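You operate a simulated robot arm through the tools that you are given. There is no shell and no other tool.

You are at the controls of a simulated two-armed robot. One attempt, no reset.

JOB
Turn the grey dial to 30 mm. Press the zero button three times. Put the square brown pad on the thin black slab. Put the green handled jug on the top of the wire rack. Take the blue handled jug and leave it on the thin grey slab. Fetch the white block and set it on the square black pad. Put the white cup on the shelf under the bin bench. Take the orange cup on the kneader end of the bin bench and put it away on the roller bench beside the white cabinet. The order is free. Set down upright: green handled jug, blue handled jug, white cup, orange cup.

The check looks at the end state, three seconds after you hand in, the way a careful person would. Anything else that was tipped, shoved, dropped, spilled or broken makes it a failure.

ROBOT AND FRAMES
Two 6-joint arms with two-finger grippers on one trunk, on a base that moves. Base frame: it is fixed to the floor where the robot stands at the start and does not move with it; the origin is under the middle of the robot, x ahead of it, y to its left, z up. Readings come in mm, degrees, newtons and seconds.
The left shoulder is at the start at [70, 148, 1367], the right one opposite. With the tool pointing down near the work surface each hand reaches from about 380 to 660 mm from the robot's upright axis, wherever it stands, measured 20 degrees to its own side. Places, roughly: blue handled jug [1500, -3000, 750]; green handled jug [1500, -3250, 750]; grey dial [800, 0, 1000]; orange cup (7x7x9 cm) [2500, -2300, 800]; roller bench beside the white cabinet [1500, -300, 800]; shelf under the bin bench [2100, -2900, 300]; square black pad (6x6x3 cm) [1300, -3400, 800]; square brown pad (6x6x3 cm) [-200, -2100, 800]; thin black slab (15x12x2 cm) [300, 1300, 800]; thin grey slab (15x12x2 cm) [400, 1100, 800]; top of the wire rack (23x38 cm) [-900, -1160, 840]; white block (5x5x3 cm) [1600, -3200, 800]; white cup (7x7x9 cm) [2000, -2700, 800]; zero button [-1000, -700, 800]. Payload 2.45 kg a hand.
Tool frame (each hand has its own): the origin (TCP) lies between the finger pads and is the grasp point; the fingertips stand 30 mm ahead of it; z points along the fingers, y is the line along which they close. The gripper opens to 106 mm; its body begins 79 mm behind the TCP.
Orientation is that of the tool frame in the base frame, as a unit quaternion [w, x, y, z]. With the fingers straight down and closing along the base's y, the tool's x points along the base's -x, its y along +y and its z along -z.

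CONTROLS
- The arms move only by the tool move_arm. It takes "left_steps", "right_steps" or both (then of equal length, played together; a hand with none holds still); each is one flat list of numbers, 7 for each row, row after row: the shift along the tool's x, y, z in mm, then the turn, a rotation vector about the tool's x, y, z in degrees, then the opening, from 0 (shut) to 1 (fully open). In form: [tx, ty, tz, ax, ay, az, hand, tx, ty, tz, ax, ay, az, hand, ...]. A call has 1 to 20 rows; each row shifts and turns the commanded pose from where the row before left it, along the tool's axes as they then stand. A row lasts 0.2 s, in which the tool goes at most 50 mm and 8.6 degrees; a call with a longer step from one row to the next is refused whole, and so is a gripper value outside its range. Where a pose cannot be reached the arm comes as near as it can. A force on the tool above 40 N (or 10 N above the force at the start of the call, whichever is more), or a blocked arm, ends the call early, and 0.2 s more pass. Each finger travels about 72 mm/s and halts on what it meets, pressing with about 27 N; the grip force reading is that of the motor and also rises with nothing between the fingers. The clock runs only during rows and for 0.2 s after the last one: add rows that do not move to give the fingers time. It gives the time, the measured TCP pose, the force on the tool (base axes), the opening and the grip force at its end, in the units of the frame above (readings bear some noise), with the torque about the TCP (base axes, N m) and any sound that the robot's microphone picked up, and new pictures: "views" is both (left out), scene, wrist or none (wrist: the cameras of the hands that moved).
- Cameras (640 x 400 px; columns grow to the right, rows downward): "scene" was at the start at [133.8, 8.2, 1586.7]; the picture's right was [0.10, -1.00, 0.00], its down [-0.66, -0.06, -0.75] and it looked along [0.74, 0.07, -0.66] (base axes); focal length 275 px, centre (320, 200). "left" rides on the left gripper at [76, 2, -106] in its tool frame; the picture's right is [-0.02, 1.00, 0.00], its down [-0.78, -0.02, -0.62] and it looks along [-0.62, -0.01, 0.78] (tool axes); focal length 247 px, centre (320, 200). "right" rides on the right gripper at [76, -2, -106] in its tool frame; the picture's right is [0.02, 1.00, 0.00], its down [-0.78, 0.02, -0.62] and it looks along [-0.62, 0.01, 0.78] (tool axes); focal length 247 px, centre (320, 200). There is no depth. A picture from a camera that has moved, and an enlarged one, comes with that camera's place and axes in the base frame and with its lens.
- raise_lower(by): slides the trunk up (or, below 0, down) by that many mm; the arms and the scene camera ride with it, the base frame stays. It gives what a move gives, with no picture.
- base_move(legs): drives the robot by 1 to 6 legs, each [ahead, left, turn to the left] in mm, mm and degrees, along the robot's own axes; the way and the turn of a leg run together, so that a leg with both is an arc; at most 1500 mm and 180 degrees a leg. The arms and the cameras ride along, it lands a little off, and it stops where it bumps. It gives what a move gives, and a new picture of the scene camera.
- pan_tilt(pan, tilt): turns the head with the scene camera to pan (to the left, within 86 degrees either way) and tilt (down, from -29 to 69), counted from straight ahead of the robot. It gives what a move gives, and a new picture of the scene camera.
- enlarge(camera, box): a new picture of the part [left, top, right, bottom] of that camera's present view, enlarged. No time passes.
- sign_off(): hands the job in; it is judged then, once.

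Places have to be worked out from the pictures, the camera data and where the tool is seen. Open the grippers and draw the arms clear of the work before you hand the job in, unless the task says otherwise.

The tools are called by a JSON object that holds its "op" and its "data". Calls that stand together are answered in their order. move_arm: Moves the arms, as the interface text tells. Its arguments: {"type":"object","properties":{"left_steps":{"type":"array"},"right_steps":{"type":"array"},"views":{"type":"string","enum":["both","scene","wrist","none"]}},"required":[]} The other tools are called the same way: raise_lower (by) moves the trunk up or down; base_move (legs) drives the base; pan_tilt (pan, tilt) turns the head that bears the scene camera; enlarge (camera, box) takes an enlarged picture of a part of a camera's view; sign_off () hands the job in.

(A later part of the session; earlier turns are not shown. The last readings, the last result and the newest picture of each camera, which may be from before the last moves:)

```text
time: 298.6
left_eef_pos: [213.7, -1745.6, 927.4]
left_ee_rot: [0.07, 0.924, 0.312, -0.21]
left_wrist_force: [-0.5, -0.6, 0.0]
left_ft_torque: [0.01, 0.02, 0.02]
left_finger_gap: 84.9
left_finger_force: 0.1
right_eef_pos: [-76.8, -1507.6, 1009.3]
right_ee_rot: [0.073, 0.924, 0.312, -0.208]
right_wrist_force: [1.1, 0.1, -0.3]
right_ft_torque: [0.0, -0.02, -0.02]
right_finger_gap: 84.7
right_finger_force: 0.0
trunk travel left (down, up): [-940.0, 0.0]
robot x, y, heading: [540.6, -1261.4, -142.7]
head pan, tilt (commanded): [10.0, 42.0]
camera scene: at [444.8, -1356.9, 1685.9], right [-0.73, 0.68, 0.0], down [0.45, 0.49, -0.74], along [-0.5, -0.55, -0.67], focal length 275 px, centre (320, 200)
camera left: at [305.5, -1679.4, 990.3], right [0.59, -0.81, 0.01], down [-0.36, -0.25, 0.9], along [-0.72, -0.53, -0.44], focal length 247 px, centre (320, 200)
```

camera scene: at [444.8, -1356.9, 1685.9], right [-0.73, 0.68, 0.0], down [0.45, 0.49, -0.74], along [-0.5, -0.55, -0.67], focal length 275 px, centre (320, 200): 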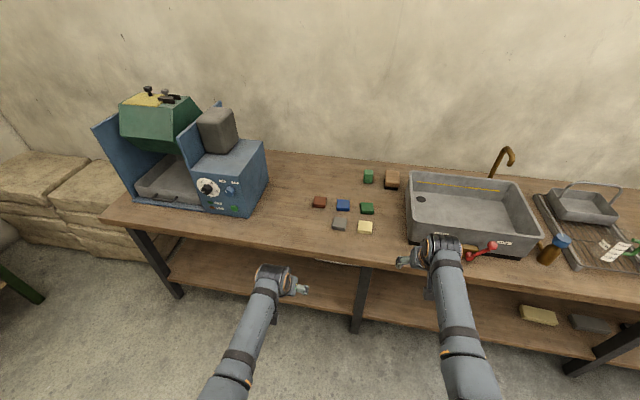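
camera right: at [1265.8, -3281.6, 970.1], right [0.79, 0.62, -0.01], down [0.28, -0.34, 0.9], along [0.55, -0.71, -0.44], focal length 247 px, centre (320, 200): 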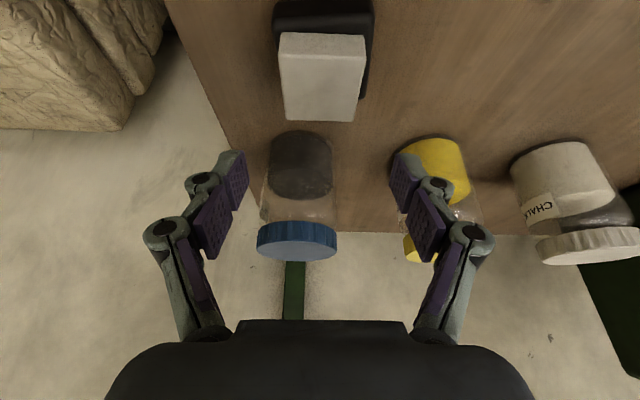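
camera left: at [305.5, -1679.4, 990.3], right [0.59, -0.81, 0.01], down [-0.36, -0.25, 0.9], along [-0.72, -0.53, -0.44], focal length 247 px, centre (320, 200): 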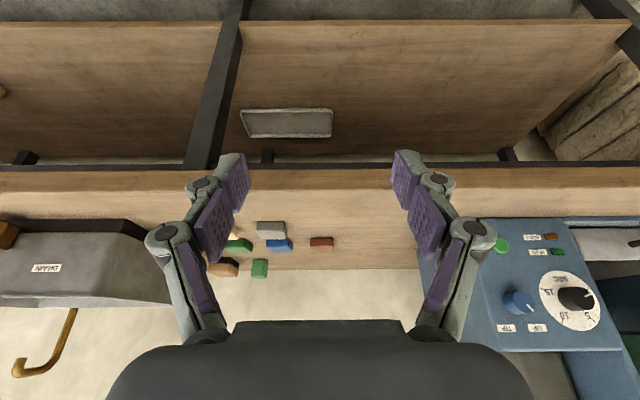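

The pad is centred ahead of the left hand, about 528 mm away. I raise the right hand for clearance over the sink, lower the trunk 50 mm and roll forward 470 mm.

{"op": "move_arm", "data": {"right_steps": [-12.7, 0, -27.2, 0, 0, 0, 0.8, -12.7, 0, -27.2, 0, 0, 0, 0.8, 0, 0, 0, 0, 0, 0, 0.8], "views": "none"}}

{"op": "raise_lower", "data": {"by": -50}}

{"op": "base_move", "data": {"legs": [[470, 0, -0.1]]}}

{"op": "move_arm", "data": {"left_steps": [0, 0, 0, 0, 0, 0, 0.8], "views": "wrist"}}

```text
time: 299.4
left_eef_pos: [213.7, -1745.6, 926.7]
left_ee_rot: [0.071, 0.924, 0.312, -0.209]
left_wrist_force: [0.0, 0.1, -0.4]
left_ft_torque: [0.01, 0.0, -0.02]
left_finger_gap: 84.8
left_finger_force: 0.1
right_eef_pos: [-77.1, -1508.4, 1066.3]
right_ee_rot: [0.073, 0.924, 0.312, -0.209]
right_wrist_force: [-0.5, -0.1, 0.1]
right_ft_torque: [0.01, -0.03, 0.01]
right_finger_gap: 84.8
right_finger_force: 0.1
trunk travel left (down, up): [-940.0, 0.0]
robot x, y, heading: [543.6, -1263.8, -142.5]
head pan, tilt (commanded): [10.0, 42.0]
```

```text
time: 300.3
left_eef_pos: [215.5, -1745.0, 878.2]
left_ee_rot: [0.071, 0.924, 0.312, -0.209]
left_wrist_force: [0.8, -0.2, -0.4]
left_ft_torque: [-0.01, -0.02, -0.01]
left_finger_gap: 84.9
left_finger_force: 0.0
right_eef_pos: [-77.1, -1508.1, 1017.1]
right_ee_rot: [0.072, 0.924, 0.313, -0.208]
right_wrist_force: [0.8, 0.4, -0.2]
right_ft_torque: [0.0, 0.01, 0.01]
right_finger_gap: 84.7
right_finger_force: 0.0
trunk travel left (down, up): [-890.0, 50.0]
robot x, y, heading: [537.9, -1264.2, -142.8]
head pan, tilt (commanded): [10.0, 42.0]
```

```text
time: 303.2
left_eef_pos: [-165.8, -2040.2, 878.1]
left_ee_rot: [0.071, 0.923, 0.314, -0.209]
left_wrist_force: [0.0, -0.2, 0.4]
left_ft_torque: [-0.03, -0.02, -0.02]
left_finger_gap: 84.7
left_finger_force: 0.0
right_eef_pos: [-458.2, -1803.0, 1018.2]
right_ee_rot: [0.073, 0.923, 0.314, -0.209]
right_wrist_force: [0.8, -0.6, 0.0]
right_ft_torque: [0.0, 0.01, 0.0]
right_finger_gap: 84.9
right_finger_force: 0.1
trunk travel left (down, up): [-890.0, 50.0]
robot x, y, heading: [159.2, -1557.0, -142.5]
head pan, tilt (commanded): [10.0, 42.0]
camera scene: at [63.6, -1648.7, 1636.0], right [-0.74, 0.68, 0.0], down [0.45, 0.49, -0.74], along [-0.5, -0.55, -0.67], focal length 275 px, centre (320, 200)
```

scene: 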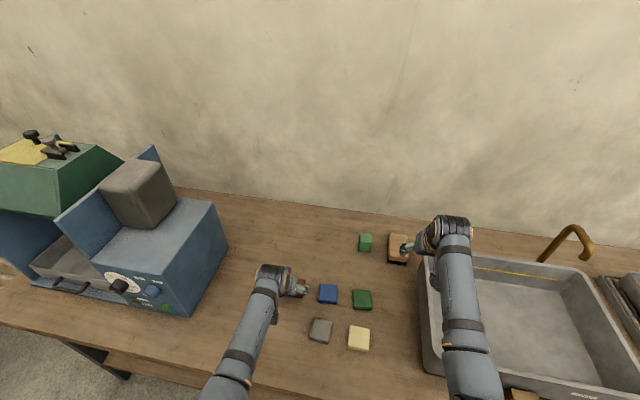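

```text
time: 303.6
left_eef_pos: [-166.6, -2039.9, 877.9]
left_ee_rot: [0.071, 0.923, 0.314, -0.209]
left_wrist_force: [0.0, 0.6, 0.5]
left_ft_torque: [0.02, -0.01, -0.01]
left_finger_gap: 85.0
left_finger_force: 0.0
right_eef_pos: [-458.8, -1803.1, 1017.6]
right_ee_rot: [0.073, 0.923, 0.315, -0.209]
right_wrist_force: [0.0, -0.4, 0.2]
right_ft_torque: [0.01, 0.0, 0.01]
right_finger_gap: 85.0
right_finger_force: 0.0
trunk travel left (down, up): [-890.0, 50.0]
robot x, y, heading: [158.7, -1558.6, -142.4]
head pan, tilt (commanded): [10.0, 42.0]
camera left: at [-75.4, -1972.6, 940.6], right [0.59, -0.8, 0.01], down [-0.36, -0.25, 0.9], along [-0.72, -0.54, -0.44], focal length 247 px, centre (320, 200)
```

left: 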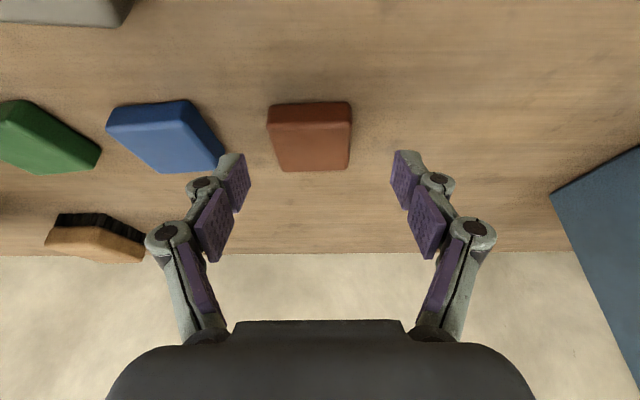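

The brown pad is 52 mm ahead of the TCP and 6 mm to tool −y, top at z≈813–820. I move over it and descend to TCP 842 with the fingers at 85 mm.

{"op": "move_arm", "data": {"left_steps": [-21.2, -3, 10.1, 0, 0, 0, 0.8, -21.2, -3, 10.1, 0, 0, 0, 0.8, 5.2, 0, 10.8, 0, 0, 0, 0.8, 5.2, 0, 10.8, 0, 0, 0, 0.8, 5.2, 0, 10.8, 0, 0, 0, 0.8, 0, 0, 0, 0, 0, 0, 0.8], "views": "wrist"}}

```text
time: 305.0
left_eef_pos: [-208.2, -2062.9, 841.9]
left_ee_rot: [0.071, 0.923, 0.314, -0.209]
left_wrist_force: [-0.6, 0.3, 0.0]
left_ft_torque: [0.03, 0.0, 0.01]
left_finger_gap: 84.6
left_finger_force: 0.0
right_eef_pos: [-459.2, -1802.9, 1018.0]
right_ee_rot: [0.072, 0.924, 0.314, -0.209]
right_wrist_force: [0.2, -0.1, -0.4]
right_ft_torque: [0.0, 0.0, 0.01]
right_finger_gap: 84.8
right_finger_force: 0.1
trunk travel left (down, up): [-890.0, 50.0]
robot x, y, heading: [162.0, -1555.6, -142.4]
head pan, tilt (commanded): [10.0, 42.0]
camera left: at [-116.3, -1995.9, 904.4], right [0.59, -0.8, 0.01], down [-0.36, -0.25, 0.9], along [-0.72, -0.54, -0.44], focal length 247 px, centre (320, 200)
```

left: 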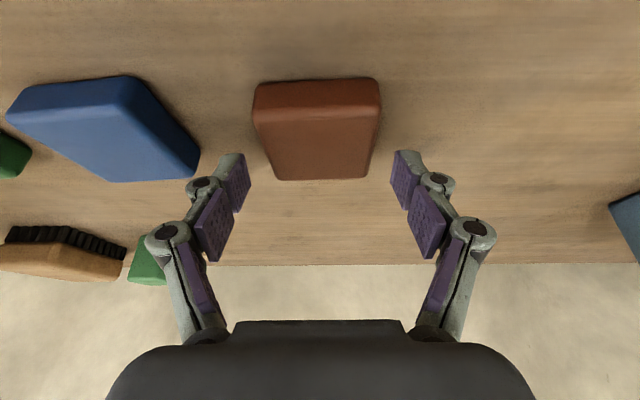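

The pad is centred between the fingers. Lower 6 mm and pre-close to 66 mm, then feel for the bench.

{"op": "move_arm", "data": {"left_steps": [2.6, 0, 5.4, 0, 0, 0, 0.7, 0, 0, 0, 0, 0, 0, 0.64, 0, 0, 0, 0, 0, 0, 0.64, 0, 0, 0, 0, 0, 0, 0.64], "views": "wrist"}}

```text
time: 306.0
left_eef_pos: [-208.1, -2063.9, 835.8]
left_ee_rot: [0.071, 0.923, 0.315, -0.208]
left_wrist_force: [0.6, 0.0, 0.1]
left_ft_torque: [0.0, 0.01, 0.01]
left_finger_gap: 67.8
left_finger_force: 0.1
right_eef_pos: [-459.1, -1803.6, 1017.7]
right_ee_rot: [0.073, 0.923, 0.314, -0.209]
right_wrist_force: [0.2, 0.0, 0.0]
right_ft_torque: [-0.03, -0.02, 0.0]
right_finger_gap: 85.0
right_finger_force: 0.0
trunk travel left (down, up): [-890.0, 50.0]
robot x, y, heading: [159.0, -1557.6, -142.5]
head pan, tilt (commanded): [10.0, 42.0]
camera left: at [-116.9, -1996.2, 898.6], right [0.59, -0.8, 0.01], down [-0.36, -0.25, 0.9], along [-0.72, -0.54, -0.44], focal length 247 px, centre (320, 200)
```

left: 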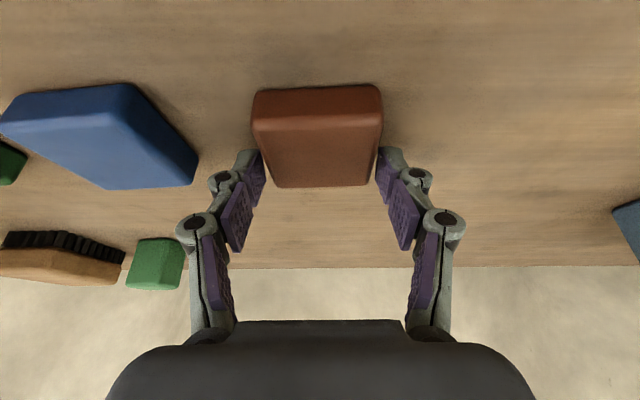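

No contact at 836. Lower 3 mm and check again.

{"op": "move_arm", "data": {"left_steps": [1.3, 0, 2.7, 0, 0, 0, 0.64, 0, 0, 0, 0, 0, 0, 0.64], "views": "none"}}

{"op": "move_arm", "data": {"left_steps": [1.3, 0, 2.7, 0, 0, 0, 0.64, 0, 0, 0, 0, 0, 0, 0.64], "views": "none"}}

```text
time: 306.6
left_eef_pos: [-208.8, -2064.3, 832.4]
left_ee_rot: [0.071, 0.923, 0.314, -0.209]
left_wrist_force: [-0.2, -0.3, -0.6]
left_ft_torque: [0.0, -0.02, 0.03]
left_finger_gap: 67.8
left_finger_force: 0.1
right_eef_pos: [-459.6, -1803.0, 1017.4]
right_ee_rot: [0.073, 0.924, 0.314, -0.208]
right_wrist_force: [-0.7, 0.2, -0.1]
right_ft_torque: [0.01, -0.02, 0.01]
right_finger_gap: 84.6
right_finger_force: 0.1
trunk travel left (down, up): [-890.0, 50.0]
robot x, y, heading: [157.3, -1555.2, -142.6]
head pan, tilt (commanded): [10.0, 42.0]
```

```text
time: 307.2
left_eef_pos: [-206.3, -2063.2, 829.6]
left_ee_rot: [0.071, 0.923, 0.314, -0.209]
left_wrist_force: [-0.2, -0.4, -0.1]
left_ft_torque: [-0.01, -0.02, -0.02]
left_finger_gap: 67.7
left_finger_force: 0.0
right_eef_pos: [-459.5, -1803.8, 1017.1]
right_ee_rot: [0.073, 0.924, 0.314, -0.208]
right_wrist_force: [-0.3, 0.1, -0.8]
right_ft_torque: [-0.01, -0.03, 0.01]
right_finger_gap: 84.5
right_finger_force: 0.1
trunk travel left (down, up): [-890.0, 50.0]
robot x, y, heading: [158.1, -1559.6, -142.6]
head pan, tilt (commanded): [10.0, 42.0]
```

Still free at 830. I close on the pad now and lift 10 mm.

{"op": "move_arm", "data": {"left_steps": [0, 0, 0, 0, 0, 0, 0.3, 0, 0, 0, 0, 0, 0, 0.3, 0, 0, 0, 0, 0, 0, 0.3, -4.3, 0, -9, 0, 0, 0, 0.3, -8.6, 0, -18, 0, 0, 0, 0.3, 0, 0, 0, 0, 0, 0, 0.3], "views": "wrist"}}

```text
time: 308.6
left_eef_pos: [-208.8, -2063.4, 858.1]
left_ee_rot: [0.071, 0.924, 0.314, -0.208]
left_wrist_force: [-0.3, -0.1, -0.3]
left_ft_torque: [0.01, -0.01, 0.04]
left_finger_gap: 59.3
left_finger_force: 26.9
right_eef_pos: [-459.4, -1803.2, 1017.4]
right_ee_rot: [0.072, 0.923, 0.314, -0.209]
right_wrist_force: [-0.7, -0.4, -1.0]
right_ft_torque: [0.03, 0.01, 0.01]
right_finger_gap: 84.9
right_finger_force: 0.2
trunk travel left (down, up): [-890.0, 50.0]
robot x, y, heading: [159.6, -1558.4, -142.6]
head pan, tilt (commanded): [10.0, 42.0]
camera left: at [-117.4, -1996.3, 921.8], right [0.59, -0.8, 0.01], down [-0.36, -0.26, 0.9], along [-0.72, -0.54, -0.44], focal length 247 px, centre (320, 200)
```

left: 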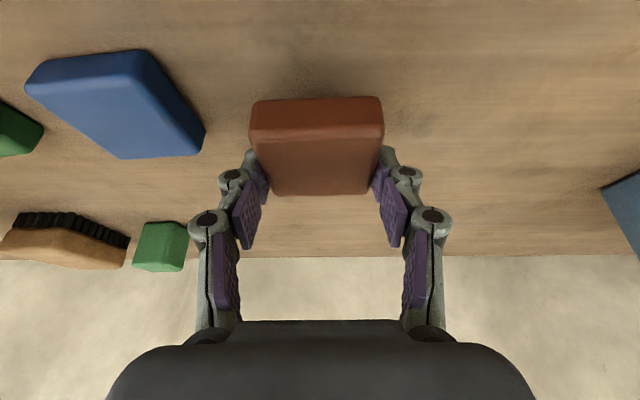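

The brown pad is gripped (59 mm) and lifted. I raise it a little more and back away to mid-aisle.

{"op": "move_arm", "data": {"left_steps": [-10.8, 0, -22.6, 0, 0, 0, 0.3, -10.8, 0, -22.6, 0, 0, 0, 0.3, 0, 0, 0, 0, 0, 0, 0.3], "views": "none"}}

{"op": "base_move", "data": {"legs": [[-490, 0, 0]]}}

{"op": "move_arm", "data": {"left_steps": [27, 0, -12.9, 0, 0, 0, 0.3, 27, 0, -12.9, 0, 0, 0, 0.3, 0, 0, 0, 0, 8.33, 0, 0.3, 0, 0, 0, 0, 8.33, 0, 0.3, 0, 0, 0, 0, 8.33, 0, 0.3, 33, 26, 8, 0, 0, 0, 0.3, 33, 26, 8, 0, 0, 0, 0.3, 33, 26, 8, 0, 0, 0, 0.3, 33, 26, 8, 0, 0, 0, 0.3, 33, 26, 8, 0, 0, 0, 0.3, 33, 26, 8, 0, 0, 0, 0.3, 33, 26, 8, 0, 0, 0, 0.3, 33, 26, 8, 0, 0, 0, 0.3, 33, 26, 8, 0, 0, 0, 0.3, 33, 26, 8, 0, 0, 0, 0.3, 33, 26, 8, 0, 0, 0, 0.3, 0, 0, 0, 0, 0, 0, 0.3], "views": "wrist"}}

```text
time: 309.4
left_eef_pos: [-209.7, -2064.4, 909.2]
left_ee_rot: [0.071, 0.924, 0.313, -0.209]
left_wrist_force: [0.3, 0.6, -1.3]
left_ft_torque: [-0.04, -0.04, -0.02]
left_finger_gap: 59.4
left_finger_force: 26.7
right_eef_pos: [-459.3, -1804.3, 1016.1]
right_ee_rot: [0.073, 0.924, 0.314, -0.208]
right_wrist_force: [-0.4, -0.4, -0.6]
right_ft_torque: [-0.01, 0.0, 0.02]
right_finger_gap: 84.7
right_finger_force: 0.1
trunk travel left (down, up): [-890.0, 50.0]
robot x, y, heading: [159.0, -1557.0, -142.7]
head pan, tilt (commanded): [10.0, 42.0]
```

```text
time: 312.3
left_eef_pos: [180.8, -1769.8, 908.5]
left_ee_rot: [0.071, 0.922, 0.318, -0.208]
left_wrist_force: [-0.2, 0.6, -0.9]
left_ft_torque: [-0.02, 0.02, 0.03]
left_finger_gap: 59.3
left_finger_force: 27.0
right_eef_pos: [-71.8, -1511.0, 1016.6]
right_ee_rot: [0.074, 0.922, 0.318, -0.208]
right_wrist_force: [0.2, -0.9, 0.2]
right_ft_torque: [0.0, -0.02, 0.04]
right_finger_gap: 84.7
right_finger_force: 0.0
trunk travel left (down, up): [-890.0, 50.0]
robot x, y, heading: [544.1, -1260.8, -141.8]
head pan, tilt (commanded): [10.0, 42.0]
camera scene: at [447.1, -1353.3, 1635.7], right [-0.74, 0.67, 0.0], down [0.45, 0.5, -0.74], along [-0.5, -0.55, -0.67], focal length 275 px, centre (320, 200)
```

scene: 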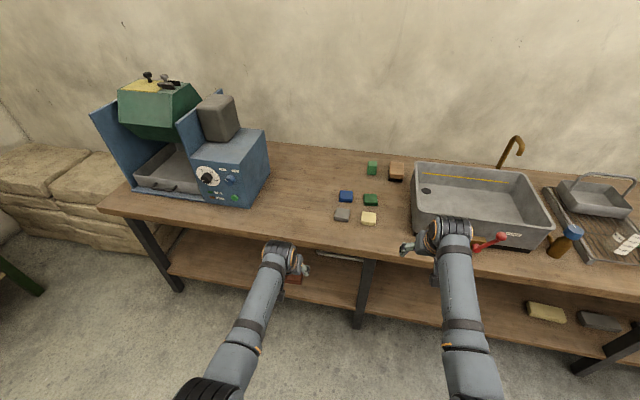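

```text
time: 315.9
left_eef_pos: [689.2, -1732.5, 818.0]
left_ee_rot: [0.001, 0.946, 0.325, -0.004]
left_wrist_force: [0.5, -0.2, -0.8]
left_ft_torque: [-0.02, 0.01, 0.01]
left_finger_gap: 59.5
left_finger_force: 27.1
right_eef_pos: [-73.9, -1510.2, 1016.9]
right_ee_rot: [0.074, 0.922, 0.318, -0.208]
right_wrist_force: [-0.1, 0.6, 0.3]
right_ft_torque: [-0.02, 0.01, 0.03]
right_finger_gap: 85.3
right_finger_force: 0.1
trunk travel left (down, up): [-890.0, 50.0]
robot x, y, heading: [546.5, -1259.1, -142.1]
head pan, tilt (commanded): [10.0, 42.0]
camera left: at [749.9, -1687.2, 922.8], right [0.6, -0.8, 0.0], down [-0.62, -0.47, 0.63], along [-0.5, -0.38, -0.78], focal length 247 px, centre (320, 200)
```

left: 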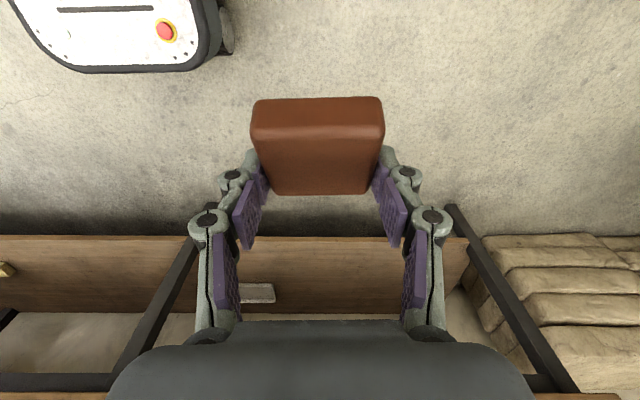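

The pad is held and the left arm is folded. Now to the orange cup: turn left, drive down the aisle and strafe left to its position.

{"op": "base_move", "data": {"legs": [[0, 0, 89.3], [1145, 0, 0], [0, 1150, 0]]}}

{"op": "pan_tilt", "data": {"pan": 0, "tilt": 40}}

{"op": "enlarge", "data": {"camera": "scene", "box": [260, 150, 500, 300]}}

```text
time: 330.8
left_eef_pos: [2609.0, -1435.7, 817.0]
left_ee_rot: [0.004, 0.465, 0.885, -0.002]
left_wrist_force: [0.6, 1.2, -1.2]
left_ft_torque: [-0.01, -0.02, 0.0]
left_finger_gap: 59.3
left_finger_force: 26.6
right_eef_pos: [2341.9, -2180.9, 1016.6]
right_ee_rot: [0.196, 0.454, 0.863, -0.101]
right_wrist_force: [0.5, -0.3, -0.3]
right_ft_torque: [0.01, 0.01, 0.03]
right_finger_gap: 84.7
right_finger_force: 0.2
trunk travel left (down, up): [-890.0, 50.0]
robot x, y, heading: [2126.7, -1546.7, -55.5]
head pan, tilt (commanded): [10.0, 42.0]
camera scene: at [2215.0, -1652.5, 1635.9], right [-0.71, -0.7, 0.0], down [-0.47, 0.48, -0.74], along [0.52, -0.53, -0.67], focal length 275 px, centre (320, 200)
```

scene: 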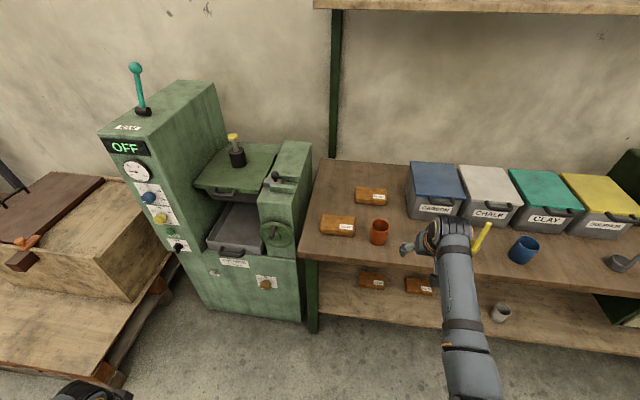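

```text
time: 331.5
left_eef_pos: [2608.7, -1435.3, 816.3]
left_ee_rot: [0.004, 0.465, 0.885, -0.001]
left_wrist_force: [-0.9, 0.2, -1.1]
left_ft_torque: [0.02, -0.02, -0.03]
left_finger_gap: 59.0
left_finger_force: 27.4
right_eef_pos: [2341.2, -2181.5, 1017.0]
right_ee_rot: [0.196, 0.455, 0.863, -0.102]
right_wrist_force: [0.2, -0.6, 0.0]
right_ft_torque: [0.01, 0.01, -0.05]
right_finger_gap: 84.8
right_finger_force: 0.1
trunk travel left (down, up): [-890.0, 50.0]
robot x, y, heading: [2126.6, -1551.7, -55.6]
head pan, tilt (commanded): [0.0, 40.0]
camera scene: at [2205.3, -1662.3, 1638.8], right [-0.82, -0.57, 0.0], down [-0.36, 0.53, -0.77], along [0.43, -0.63, -0.64], focal length 275 px, centre (320, 200)
```

scene: 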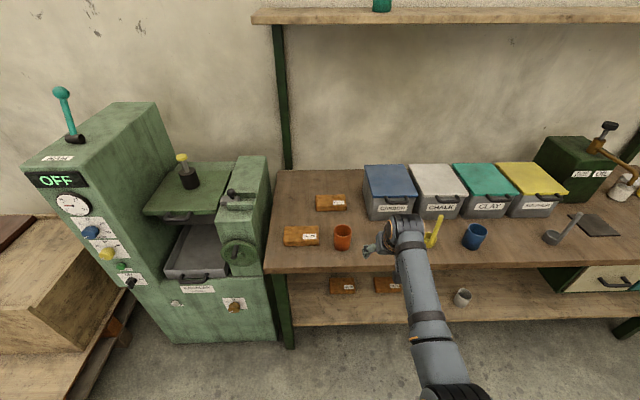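

```text
2.67 times, centred on (380, 225) of scene
camera zoom: at [2205.3, -1662.3, 1638.8], right [-0.82, -0.57, 0.0], down [-0.36, 0.53, -0.77], along [0.43, -0.63, -0.64], focal length 734 px, centre (160, 133)
```

zoom: 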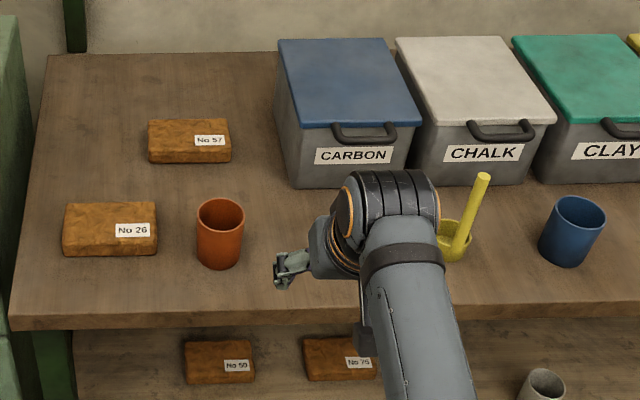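

The orange cup's axis is at about [2544, −2307]; my heading is off by 2.8°. I correct heading and lateral position, lower the trunk and set the right hand to the 50° tilt as for the white cup.

{"op": "base_move", "data": {"legs": [[0, 0, 2.8], [0, 50, 0]]}}

{"op": "raise_lower", "data": {"by": -50}}

{"op": "move_arm", "data": {"right_steps": [36.1, 0, -17.2, 0, 0, 0, 0.85, 16.8, 0, 35.2, 0, 0, 0, 0.85, 16.8, 0, 35.2, 0, 0, 0, 0.85, 16.8, 0, 35.2, 0, 0, 0, 0.85, 0, 0, 0, 0, -8.33, 0, 0.85, 0, 0, 0, 0, -8.33, 0, 0.85, 0, 0, 0, 0, -8.33, 0, 0.85, 0, 0, 0, 0, 0, 0, 0.85], "views": "both"}}

```text
time: 332.8
left_eef_pos: [2638.6, -1385.9, 821.5]
left_ee_rot: [0.005, 0.444, 0.896, 0.001]
left_wrist_force: [-1.1, -0.3, -0.7]
left_ft_torque: [0.04, -0.09, -0.01]
left_finger_gap: 59.4
left_finger_force: 27.1
right_eef_pos: [2405.8, -2144.8, 1015.7]
right_ee_rot: [0.199, 0.434, 0.873, -0.095]
right_wrist_force: [-0.5, -0.2, 0.6]
right_ft_torque: [0.05, -0.09, 0.05]
right_finger_gap: 85.0
right_finger_force: 0.1
trunk travel left (down, up): [-890.0, 50.0]
robot x, y, heading: [2169.8, -1520.3, -52.7]
head pan, tilt (commanded): [0.0, 40.0]
camera scene: at [2241.1, -1635.6, 1638.8], right [-0.8, -0.61, -0.01], down [-0.39, 0.51, -0.77], along [0.47, -0.61, -0.64], focal length 275 px, centre (320, 200)
```

scene: 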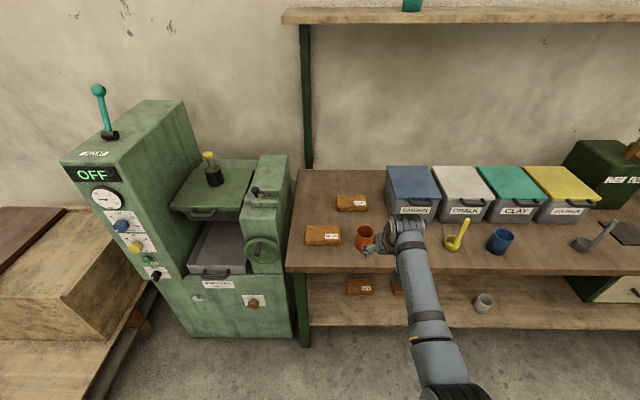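

```text
time: 333.8
left_eef_pos: [2643.1, -1381.3, 765.8]
left_ee_rot: [0.004, 0.444, 0.896, -0.004]
left_wrist_force: [0.3, 0.3, -0.6]
left_ft_torque: [0.0, 0.01, -0.02]
left_finger_gap: 59.5
left_finger_force: 27.2
right_eef_pos: [2411.4, -2139.9, 967.4]
right_ee_rot: [0.198, 0.432, 0.874, -0.098]
right_wrist_force: [0.6, 0.2, -0.5]
right_ft_torque: [0.0, 0.01, 0.0]
right_finger_gap: 84.6
right_finger_force: 0.0
trunk travel left (down, up): [-840.0, 100.0]
robot x, y, heading: [2166.6, -1521.8, -52.5]
head pan, tilt (commanded): [0.0, 40.0]
```

```text
time: 335.6
left_eef_pos: [2641.6, -1382.8, 766.4]
left_ee_rot: [0.003, 0.443, 0.897, -0.002]
left_wrist_force: [1.1, 0.1, -1.3]
left_ft_torque: [-0.05, 0.01, -0.01]
left_finger_gap: 59.4
left_finger_force: 27.1
right_eef_pos: [2385.6, -2109.9, 850.7]
right_ee_rot: [0.383, 0.402, 0.81, -0.19]
right_wrist_force: [-0.2, 0.8, 0.7]
right_ft_torque: [0.0, 0.03, -0.01]
right_finger_gap: 90.2
right_finger_force: 0.0
trunk travel left (down, up): [-840.0, 100.0]
robot x, y, heading: [2168.4, -1521.3, -52.8]
head pan, tilt (commanded): [0.0, 40.0]
camera scene: at [2249.6, -1629.0, 1588.8], right [-0.8, -0.61, 0.0], down [-0.39, 0.51, -0.77], along [0.46, -0.61, -0.64], focal length 275 px, centre (320, 200)
camera right: at [2304.4, -2007.5, 857.3], right [0.79, 0.62, -0.02], down [0.02, 0.0, 1.0], along [0.62, -0.79, -0.02], focal length 247 px, centre (320, 200)
```

scene: 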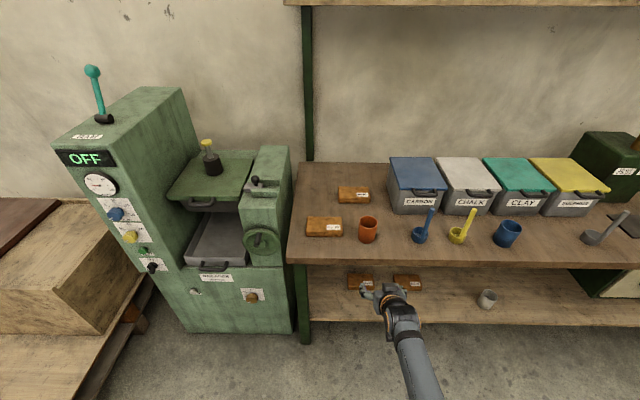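
right: 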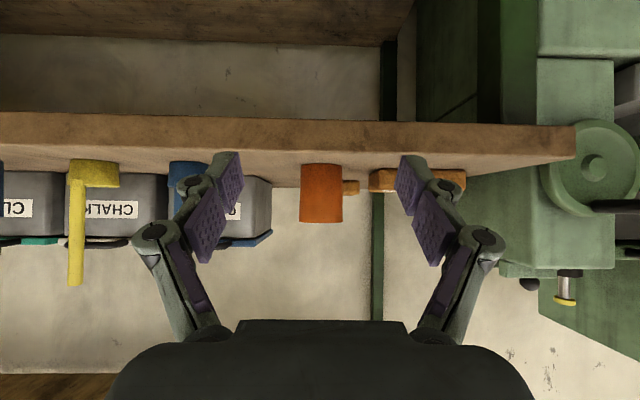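

The cup is centred ahead of the tilted hand, about 253 mm away. Rolling forward 226 mm.

{"op": "base_move", "data": {"legs": [[226, 0, 0]]}}

{"op": "move_arm", "data": {"right_steps": [0, 0, 0, 0, 0, 0, 0.85], "views": "wrist"}}

{"op": "enlarge", "data": {"camera": "scene", "box": [270, 220, 470, 345]}}

```text
time: 337.3
left_eef_pos: [2778.7, -1560.7, 766.7]
left_ee_rot: [0.005, 0.442, 0.897, -0.002]
left_wrist_force: [0.6, 0.3, -0.9]
left_ft_torque: [-0.02, 0.0, 0.0]
left_finger_gap: 59.4
left_finger_force: 27.4
right_eef_pos: [2524.1, -2286.3, 850.9]
right_ee_rot: [0.383, 0.401, 0.81, -0.188]
right_wrist_force: [-0.1, 0.1, -0.5]
right_ft_torque: [0.0, -0.03, -0.01]
right_finger_gap: 90.5
right_finger_force: 0.1
trunk travel left (down, up): [-840.0, 100.0]
robot x, y, heading: [2303.9, -1697.3, -52.9]
head pan, tilt (commanded): [0.0, 40.0]
camera scene: at [2385.7, -1807.0, 1589.0], right [-0.79, -0.61, 0.0], down [-0.39, 0.51, -0.77], along [0.47, -0.61, -0.64], focal length 275 px, centre (320, 200)
```

scene: 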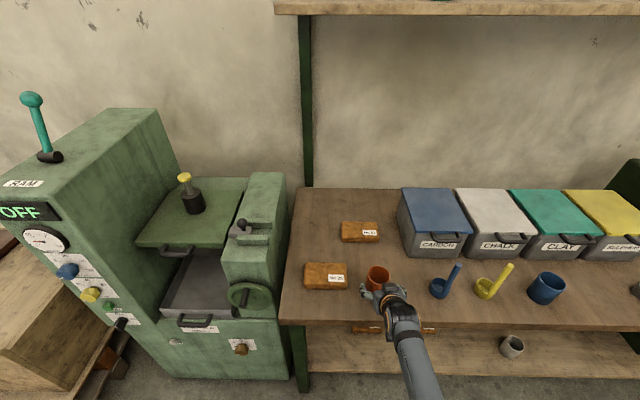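

```text
time: 337.7
left_eef_pos: [2777.8, -1560.6, 767.1]
left_ee_rot: [0.004, 0.443, 0.897, -0.001]
left_wrist_force: [-0.7, -0.1, -0.8]
left_ft_torque: [0.03, -0.03, -0.01]
left_finger_gap: 59.3
left_finger_force: 27.0
right_eef_pos: [2523.0, -2286.6, 851.6]
right_ee_rot: [0.384, 0.4, 0.81, -0.188]
right_wrist_force: [-0.2, -0.1, 0.6]
right_ft_torque: [-0.05, 0.02, 0.02]
right_finger_gap: 90.0
right_finger_force: 0.1
trunk travel left (down, up): [-840.0, 100.0]
robot x, y, heading: [2305.9, -1697.9, -52.4]
head pan, tilt (commanded): [0.0, 40.0]
camera right: at [2441.3, -2185.9, 857.9], right [0.79, 0.62, -0.01], down [0.02, 0.0, 1.0], along [0.62, -0.79, -0.02], focal length 247 px, centre (320, 200)
```

right: 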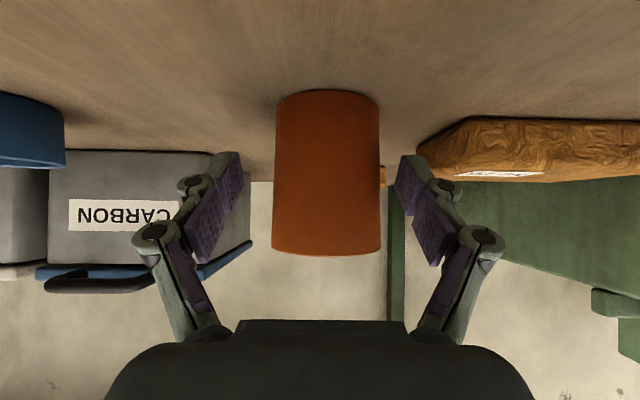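

```text
3.20 times, centred on (370, 282) of scene
camera zoom: at [2385.5, -1806.8, 1589.0], right [-0.79, -0.61, 0.0], down [-0.39, 0.51, -0.77], along [0.47, -0.61, -0.64], focal length 881 px, centre (160, -64)
```

zoom: 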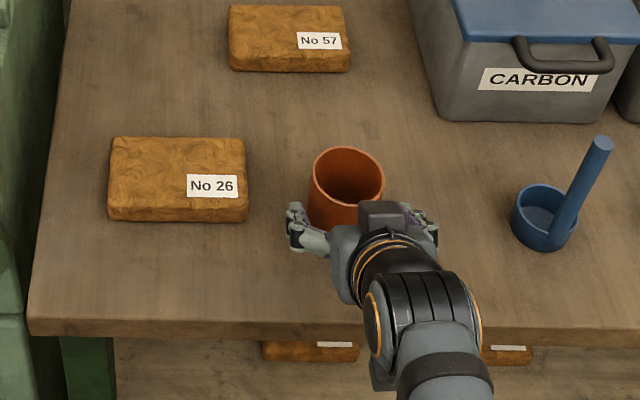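

The cup sits about 25 mm ahead and 2 mm to one side. I advance and close on it.

{"op": "move_arm", "data": {"right_steps": [-8, 1.3, 9.6, 0, 0, 0, 0.85, -8, 1.2, 9.6, 0, 0, 0, 0.85, 0, 0, 0, 0, 0, 0, 0.85, 0, 0, 0, 0, 0, 0, 0.3, 0, 0, 0, 0, 0, 0, 0.3, 0, 0, 0, 0, 0, 0, 0.3, 0, 0, 0, 0, 0, 0, 0.3], "views": "wrist"}}

```text
time: 339.3
left_eef_pos: [2778.7, -1561.4, 766.9]
left_ee_rot: [0.004, 0.442, 0.897, -0.002]
left_wrist_force: [-0.6, 0.7, -0.8]
left_ft_torque: [0.02, 0.0, 0.0]
left_finger_gap: 59.6
left_finger_force: 26.8
right_eef_pos: [2540.4, -2305.6, 851.0]
right_ee_rot: [0.384, 0.4, 0.81, -0.189]
right_wrist_force: [0.6, -0.4, 2.0]
right_ft_torque: [-0.09, -0.1, 0.01]
right_finger_gap: 63.9
right_finger_force: 27.8
trunk travel left (down, up): [-840.0, 100.0]
robot x, y, heading: [2304.2, -1702.0, -52.5]
head pan, tilt (commanded): [0.0, 40.0]
camera right: at [2459.0, -2204.6, 857.8], right [0.79, 0.62, -0.02], down [0.02, 0.0, 1.0], along [0.62, -0.79, -0.02], focal length 247 px, centre (320, 200)
```

right: 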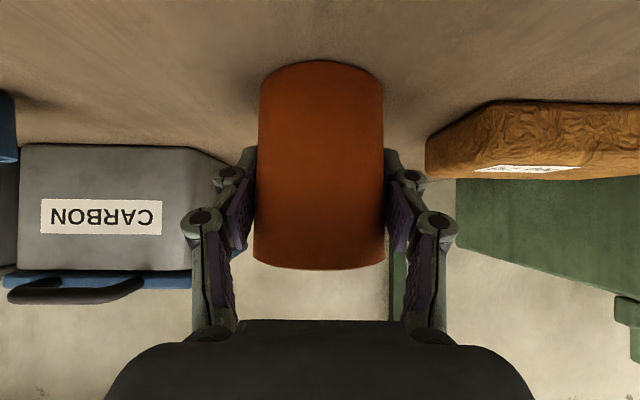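

The orange cup is gripped at 64 mm. I lift with the trunk, back away and drive around toward the far side of the roller bench.

{"op": "raise_lower", "data": {"by": 100}}

{"op": "base_move", "data": {"legs": [[-290, 0, 0], [0, 1120, 0], [0, 0, -90]]}}

{"op": "pan_tilt", "data": {"pan": -20, "tilt": 30}}

```text
time: 340.6
left_eef_pos: [2778.4, -1561.8, 867.8]
left_ee_rot: [0.004, 0.442, 0.897, -0.002]
left_wrist_force: [-0.1, -1.2, -1.0]
left_ft_torque: [-0.03, -0.04, -0.01]
left_finger_gap: 59.2
left_finger_force: 27.1
right_eef_pos: [2542.0, -2305.1, 950.2]
right_ee_rot: [0.383, 0.401, 0.811, -0.188]
right_wrist_force: [0.4, 0.2, -1.1]
right_ft_torque: [0.0, 0.0, 0.04]
right_finger_gap: 64.2
right_finger_force: 26.5
trunk travel left (down, up): [-940.0, 0.0]
robot x, y, heading: [2304.9, -1698.3, -52.7]
head pan, tilt (commanded): [0.0, 40.0]
```

```text
time: 351.7
left_eef_pos: [3149.7, -1295.9, 866.5]
left_ee_rot: [0.002, 0.953, 0.303, -0.003]
left_wrist_force: [-1.2, 0.0, -1.1]
left_ft_torque: [-0.02, -0.03, 0.01]
left_finger_gap: 59.6
left_finger_force: 27.2
right_eef_pos: [2414.7, -1028.4, 949.6]
right_ee_rot: [0.13, 0.862, 0.274, -0.407]
right_wrist_force: [-0.1, 0.2, -1.2]
right_ft_torque: [-0.04, -0.04, 0.02]
right_finger_gap: 63.8
right_finger_force: 26.9
trunk travel left (down, up): [-940.0, 0.0]
robot x, y, heading: [3027.2, -818.4, -144.8]
head pan, tilt (commanded): [0.0, 40.0]
camera scene: at [2917.6, -894.0, 1688.8], right [-0.58, 0.82, 0.0], down [0.53, 0.37, -0.77], along [-0.63, -0.44, -0.64], focal length 275 px, centre (320, 200)
```

scene: 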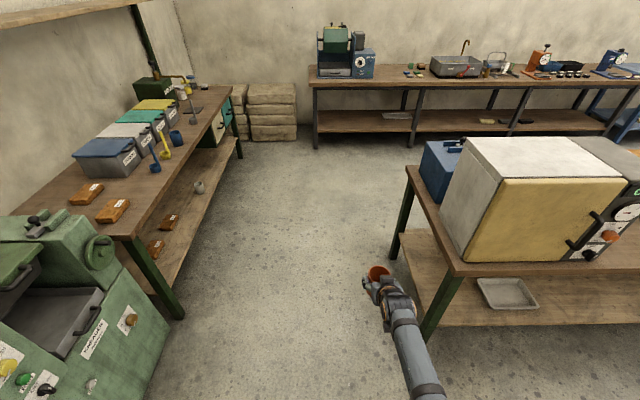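

```text
time: 352.5
left_eef_pos: [3149.6, -1294.9, 866.3]
left_ee_rot: [0.001, 0.953, 0.303, -0.004]
left_wrist_force: [0.6, 0.7, -1.2]
left_ft_torque: [-0.02, 0.02, 0.0]
left_finger_gap: 59.3
left_finger_force: 26.9
right_eef_pos: [2416.0, -1029.2, 949.8]
right_ee_rot: [0.13, 0.863, 0.273, -0.405]
right_wrist_force: [0.4, 0.0, -0.8]
right_ft_torque: [-0.03, 0.03, 0.02]
right_finger_gap: 64.1
right_finger_force: 27.0
trunk travel left (down, up): [-940.0, 0.0]
robot x, y, heading: [3027.5, -815.5, -144.6]
head pan, tilt (commanded): [-20.0, 30.0]
camera scene: at [2899.6, -868.7, 1704.1], right [-0.26, 0.96, 0.0], down [0.48, 0.13, -0.87], along [-0.84, -0.23, -0.5], focal length 275 px, centre (320, 200)
```

scene: 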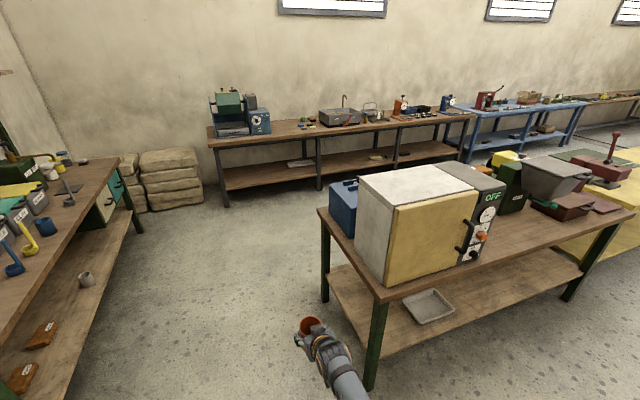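

I'm behind the roller bench's end. I correct the heading and strafe right along the far side to the cup spot.

{"op": "base_move", "data": {"legs": [[0, 0, 1.9], [0, -1130, 0]]}}

{"op": "pan_tilt", "data": {"pan": -8, "tilt": 42}}

{"op": "enlarge", "data": {"camera": "scene", "box": [200, 130, 440, 280]}}

```text
time: 358.7
left_eef_pos: [2479.1, -384.7, 866.8]
left_ee_rot: [0.001, 0.949, 0.315, -0.004]
left_wrist_force: [1.2, -0.2, -0.6]
left_ft_torque: [0.01, 0.01, -0.01]
left_finger_gap: 59.4
left_finger_force: 26.8
right_eef_pos: [1739.8, -135.9, 950.6]
right_ee_rot: [0.134, 0.859, 0.283, -0.405]
right_wrist_force: [-0.1, 1.8, -1.6]
right_ft_torque: [-0.01, 0.0, 0.0]
right_finger_gap: 63.8
right_finger_force: 26.9
trunk travel left (down, up): [-940.0, 0.0]
robot x, y, heading: [2348.0, 93.1, -143.4]
head pan, tilt (commanded): [-20.0, 30.0]
camera scene: at [2220.2, 35.7, 1704.2], right [-0.29, 0.96, 0.0], down [0.48, 0.14, -0.87], along [-0.83, -0.25, -0.5], focal length 275 px, centre (320, 200)
```

scene: 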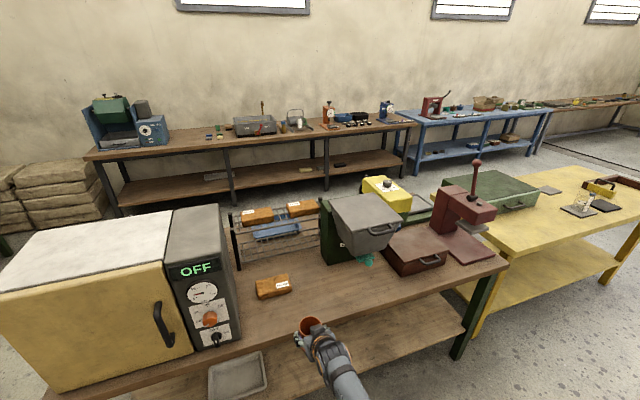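

```text
time: 359.4
left_eef_pos: [2480.2, -382.5, 866.5]
left_ee_rot: [0.001, 0.949, 0.315, -0.003]
left_wrist_force: [-1.3, -0.6, -0.1]
left_ft_torque: [-0.02, -0.02, -0.04]
left_finger_gap: 59.4
left_finger_force: 26.9
right_eef_pos: [1738.9, -136.1, 949.3]
right_ee_rot: [0.135, 0.859, 0.284, -0.405]
right_wrist_force: [0.7, 0.5, -0.2]
right_ft_torque: [-0.04, -0.02, 0.0]
right_finger_gap: 64.1
right_finger_force: 27.4
trunk travel left (down, up): [-940.0, 0.0]
robot x, y, heading: [2344.0, 91.3, -143.5]
head pan, tilt (commanded): [-8.0, 42.0]
camera scene: at [2232.7, 22.5, 1685.9], right [-0.48, 0.88, 0.0], down [0.59, 0.32, -0.74], along [-0.65, -0.36, -0.67], focal length 275 px, centre (320, 200)
```

scene: 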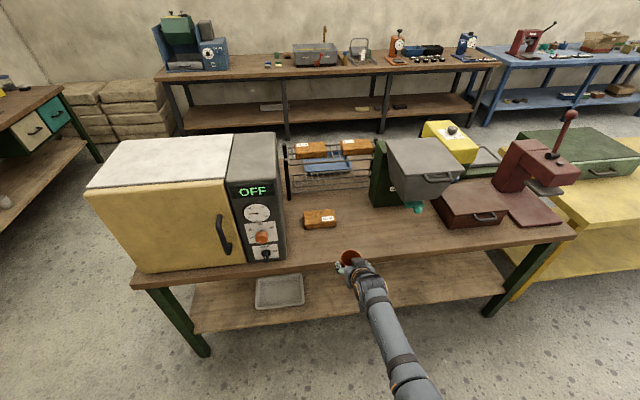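

```text
2.67 times, centred on (320, 205) of scene
camera zoom: at [2232.7, 22.5, 1685.9], right [-0.48, 0.88, 0.0], down [0.59, 0.32, -0.74], along [-0.65, -0.36, -0.67], focal length 734 px, centre (320, 187)
```

zoom: 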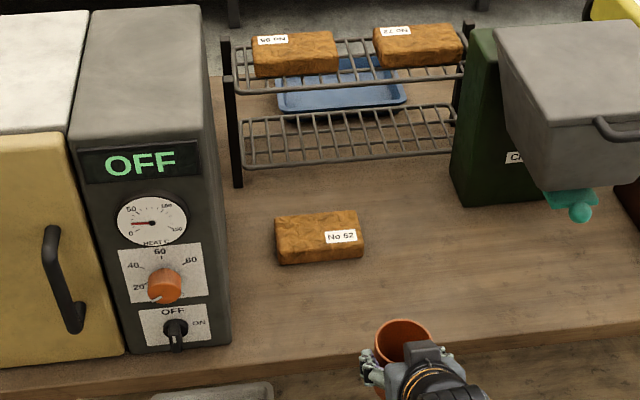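

The spot between the oven and the hopper is clear. I roll forward 238 mm to bring the cup over it, then lower the trunk 75 mm.

{"op": "base_move", "data": {"legs": [[238, 0, 0.3]]}}

{"op": "raise_lower", "data": {"by": -75}}

{"op": "move_arm", "data": {"right_steps": [0, 0, 0, 0, 0, 0, 0.3], "views": "both"}}

```text
time: 361.2
left_eef_pos: [2294.3, -522.4, 868.3]
left_ee_rot: [0.001, 0.949, 0.316, -0.004]
left_wrist_force: [-0.2, 1.3, -1.7]
left_ft_torque: [-0.02, 0.01, 0.0]
left_finger_gap: 59.1
left_finger_force: 27.2
right_eef_pos: [1552.5, -276.5, 952.2]
right_ee_rot: [0.134, 0.859, 0.284, -0.405]
right_wrist_force: [0.3, 0.6, -0.4]
right_ft_torque: [0.01, -0.01, -0.02]
right_finger_gap: 63.6
right_finger_force: 27.2
trunk travel left (down, up): [-940.0, 0.0]
robot x, y, heading: [2160.2, -43.9, -143.2]
head pan, tilt (commanded): [-8.0, 42.0]
camera scene: at [2047.6, -116.1, 1686.2], right [-0.48, 0.88, 0.0], down [0.59, 0.32, -0.74], along [-0.65, -0.36, -0.67], focal length 275 px, centre (320, 200)
```

scene: 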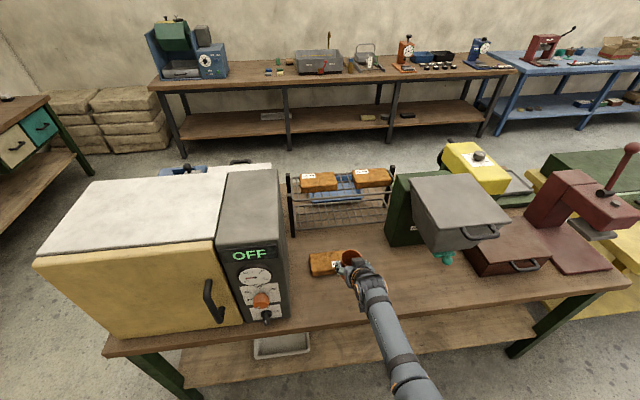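

```text
time: 362.3
left_eef_pos: [2294.1, -522.6, 791.8]
left_ee_rot: [0.001, 0.949, 0.316, -0.004]
left_wrist_force: [-0.3, 0.5, -0.4]
left_ft_torque: [0.0, 0.02, 0.01]
left_finger_gap: 59.4
left_finger_force: 26.9
right_eef_pos: [1551.7, -276.6, 875.4]
right_ee_rot: [0.135, 0.858, 0.284, -0.405]
right_wrist_force: [-0.5, -0.1, -0.3]
right_ft_torque: [0.0, 0.02, -0.03]
right_finger_gap: 63.6
right_finger_force: 27.6
trunk travel left (down, up): [-865.0, 75.0]
robot x, y, heading: [2157.6, -44.2, -143.1]
head pan, tilt (commanded): [-8.0, 42.0]
```

```text
time: 362.7
left_eef_pos: [2292.7, -522.6, 790.9]
left_ee_rot: [0.001, 0.949, 0.316, -0.003]
left_wrist_force: [0.1, -0.9, -0.8]
left_ft_torque: [-0.01, -0.01, 0.0]
left_finger_gap: 58.9
left_finger_force: 27.7
right_eef_pos: [1551.0, -277.7, 875.6]
right_ee_rot: [0.135, 0.858, 0.285, -0.405]
right_wrist_force: [-0.2, -0.6, -1.4]
right_ft_torque: [0.02, -0.02, -0.01]
right_finger_gap: 63.4
right_finger_force: 27.1
trunk travel left (down, up): [-865.0, 75.0]
robot x, y, heading: [2158.7, -48.2, -143.5]
head pan, tilt (commanded): [-8.0, 42.0]
camera scene: at [2045.0, -118.0, 1610.9], right [-0.48, 0.88, 0.0], down [0.59, 0.32, -0.74], along [-0.65, -0.36, -0.67], focal length 275 px, centre (320, 200)
camera right: at [1653.6, -199.3, 882.3], right [0.61, -0.79, -0.02], down [-0.01, -0.02, 1.0], along [-0.79, -0.61, -0.02], focal length 247 px, centre (320, 200)
```

scene: 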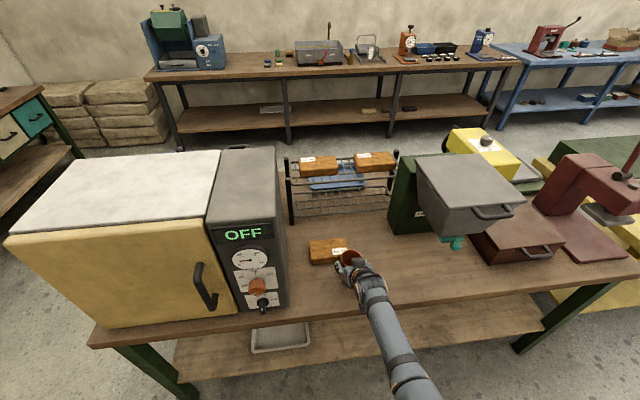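
right: 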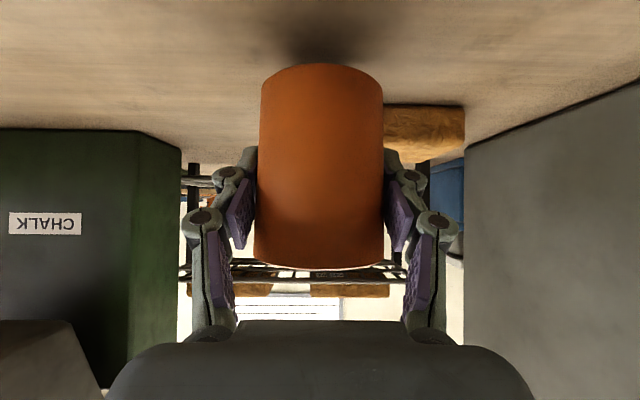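

The cup hangs at [1551, −278] about 25 mm above the bench. Lowering by arm in small steps.

{"op": "move_arm", "data": {"right_steps": [4.6, 0, 3.86, 0, 0, 0, 0.3, 4.6, 0, 3.86, 0, 0, 0, 0.3, 4.6, 0, 3.86, 0, 0, 0, 0.3, 0, 0, 0, 0, 0, 0, 0.3], "views": "wrist"}}

```text
time: 363.7
left_eef_pos: [2292.4, -523.8, 791.7]
left_ee_rot: [0.002, 0.949, 0.316, -0.004]
left_wrist_force: [-0.8, 0.5, -0.7]
left_ft_torque: [-0.03, 0.04, -0.03]
left_finger_gap: 59.2
left_finger_force: 26.7
right_eef_pos: [1551.3, -277.1, 858.9]
right_ee_rot: [0.136, 0.858, 0.286, -0.404]
right_wrist_force: [1.3, 0.0, 0.0]
right_ft_torque: [-0.03, 0.02, 0.01]
right_finger_gap: 63.7
right_finger_force: 27.8
trunk travel left (down, up): [-865.0, 75.0]
robot x, y, heading: [2161.5, -48.5, -143.4]
head pan, tilt (commanded): [-8.0, 42.0]
camera right: at [1653.5, -199.9, 864.4], right [0.61, -0.79, -0.02], down [-0.01, -0.02, 1.0], along [-0.79, -0.61, -0.02], focal length 247 px, centre (320, 200)
```

right: 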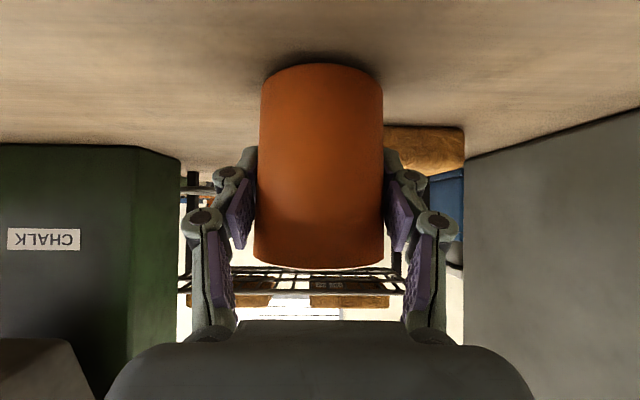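

No contact yet at 859; 5 mm more.

{"op": "move_arm", "data": {"right_steps": [1.9, 0, 1.6, 0, 0, 0, 0.3, 1.9, 0, 1.6, 0, 0, 0, 0.3, 0, 0, 0, 0, 0, 0, 0.3], "views": "none"}}

```text
time: 364.5
left_eef_pos: [2292.7, -523.9, 792.1]
left_ee_rot: [0.001, 0.949, 0.316, -0.004]
left_wrist_force: [-0.3, 0.3, -0.7]
left_ft_torque: [0.01, 0.07, 0.02]
left_finger_gap: 58.9
left_finger_force: 27.2
right_eef_pos: [1550.5, -276.8, 851.5]
right_ee_rot: [0.135, 0.858, 0.286, -0.404]
right_wrist_force: [0.0, 0.1, -0.9]
right_ft_torque: [0.01, 0.01, -0.03]
right_finger_gap: 63.5
right_finger_force: 26.8
trunk travel left (down, up): [-865.0, 75.0]
robot x, y, heading: [2160.0, -47.6, -143.3]
head pan, tilt (commanded): [-8.0, 42.0]
```

Not yet touching; 3 mm more.

{"op": "move_arm", "data": {"right_steps": [1.15, 0, 0.96, 0, 0, 0, 0.3, 1.15, 0, 0.96, 0, 0, 0, 0.3, 0, 0, 0, 0, 0, 0, 0.3], "views": "wrist"}}

```text
time: 365.3
left_eef_pos: [2293.8, -522.8, 791.8]
left_ee_rot: [0.002, 0.949, 0.316, -0.004]
left_wrist_force: [-0.3, 0.8, -1.1]
left_ft_torque: [0.02, 0.0, -0.02]
left_finger_gap: 59.2
left_finger_force: 26.9
right_eef_pos: [1550.1, -277.0, 850.7]
right_ee_rot: [0.136, 0.858, 0.285, -0.406]
right_wrist_force: [-1.1, -0.3, 5.1]
right_ft_torque: [0.15, 0.2, 0.01]
right_finger_gap: 63.6
right_finger_force: 27.1
trunk travel left (down, up): [-865.0, 75.0]
robot x, y, heading: [2160.7, -47.2, -143.0]
head pan, tilt (commanded): [-8.0, 42.0]
camera right: at [1652.9, -199.5, 857.6], right [0.61, -0.79, -0.02], down [0.0, -0.02, 1.0], along [-0.79, -0.61, -0.02], focal length 247 px, centre (320, 200)
```

right: 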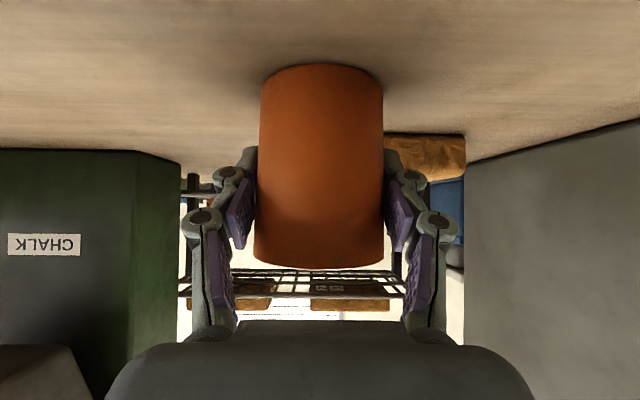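

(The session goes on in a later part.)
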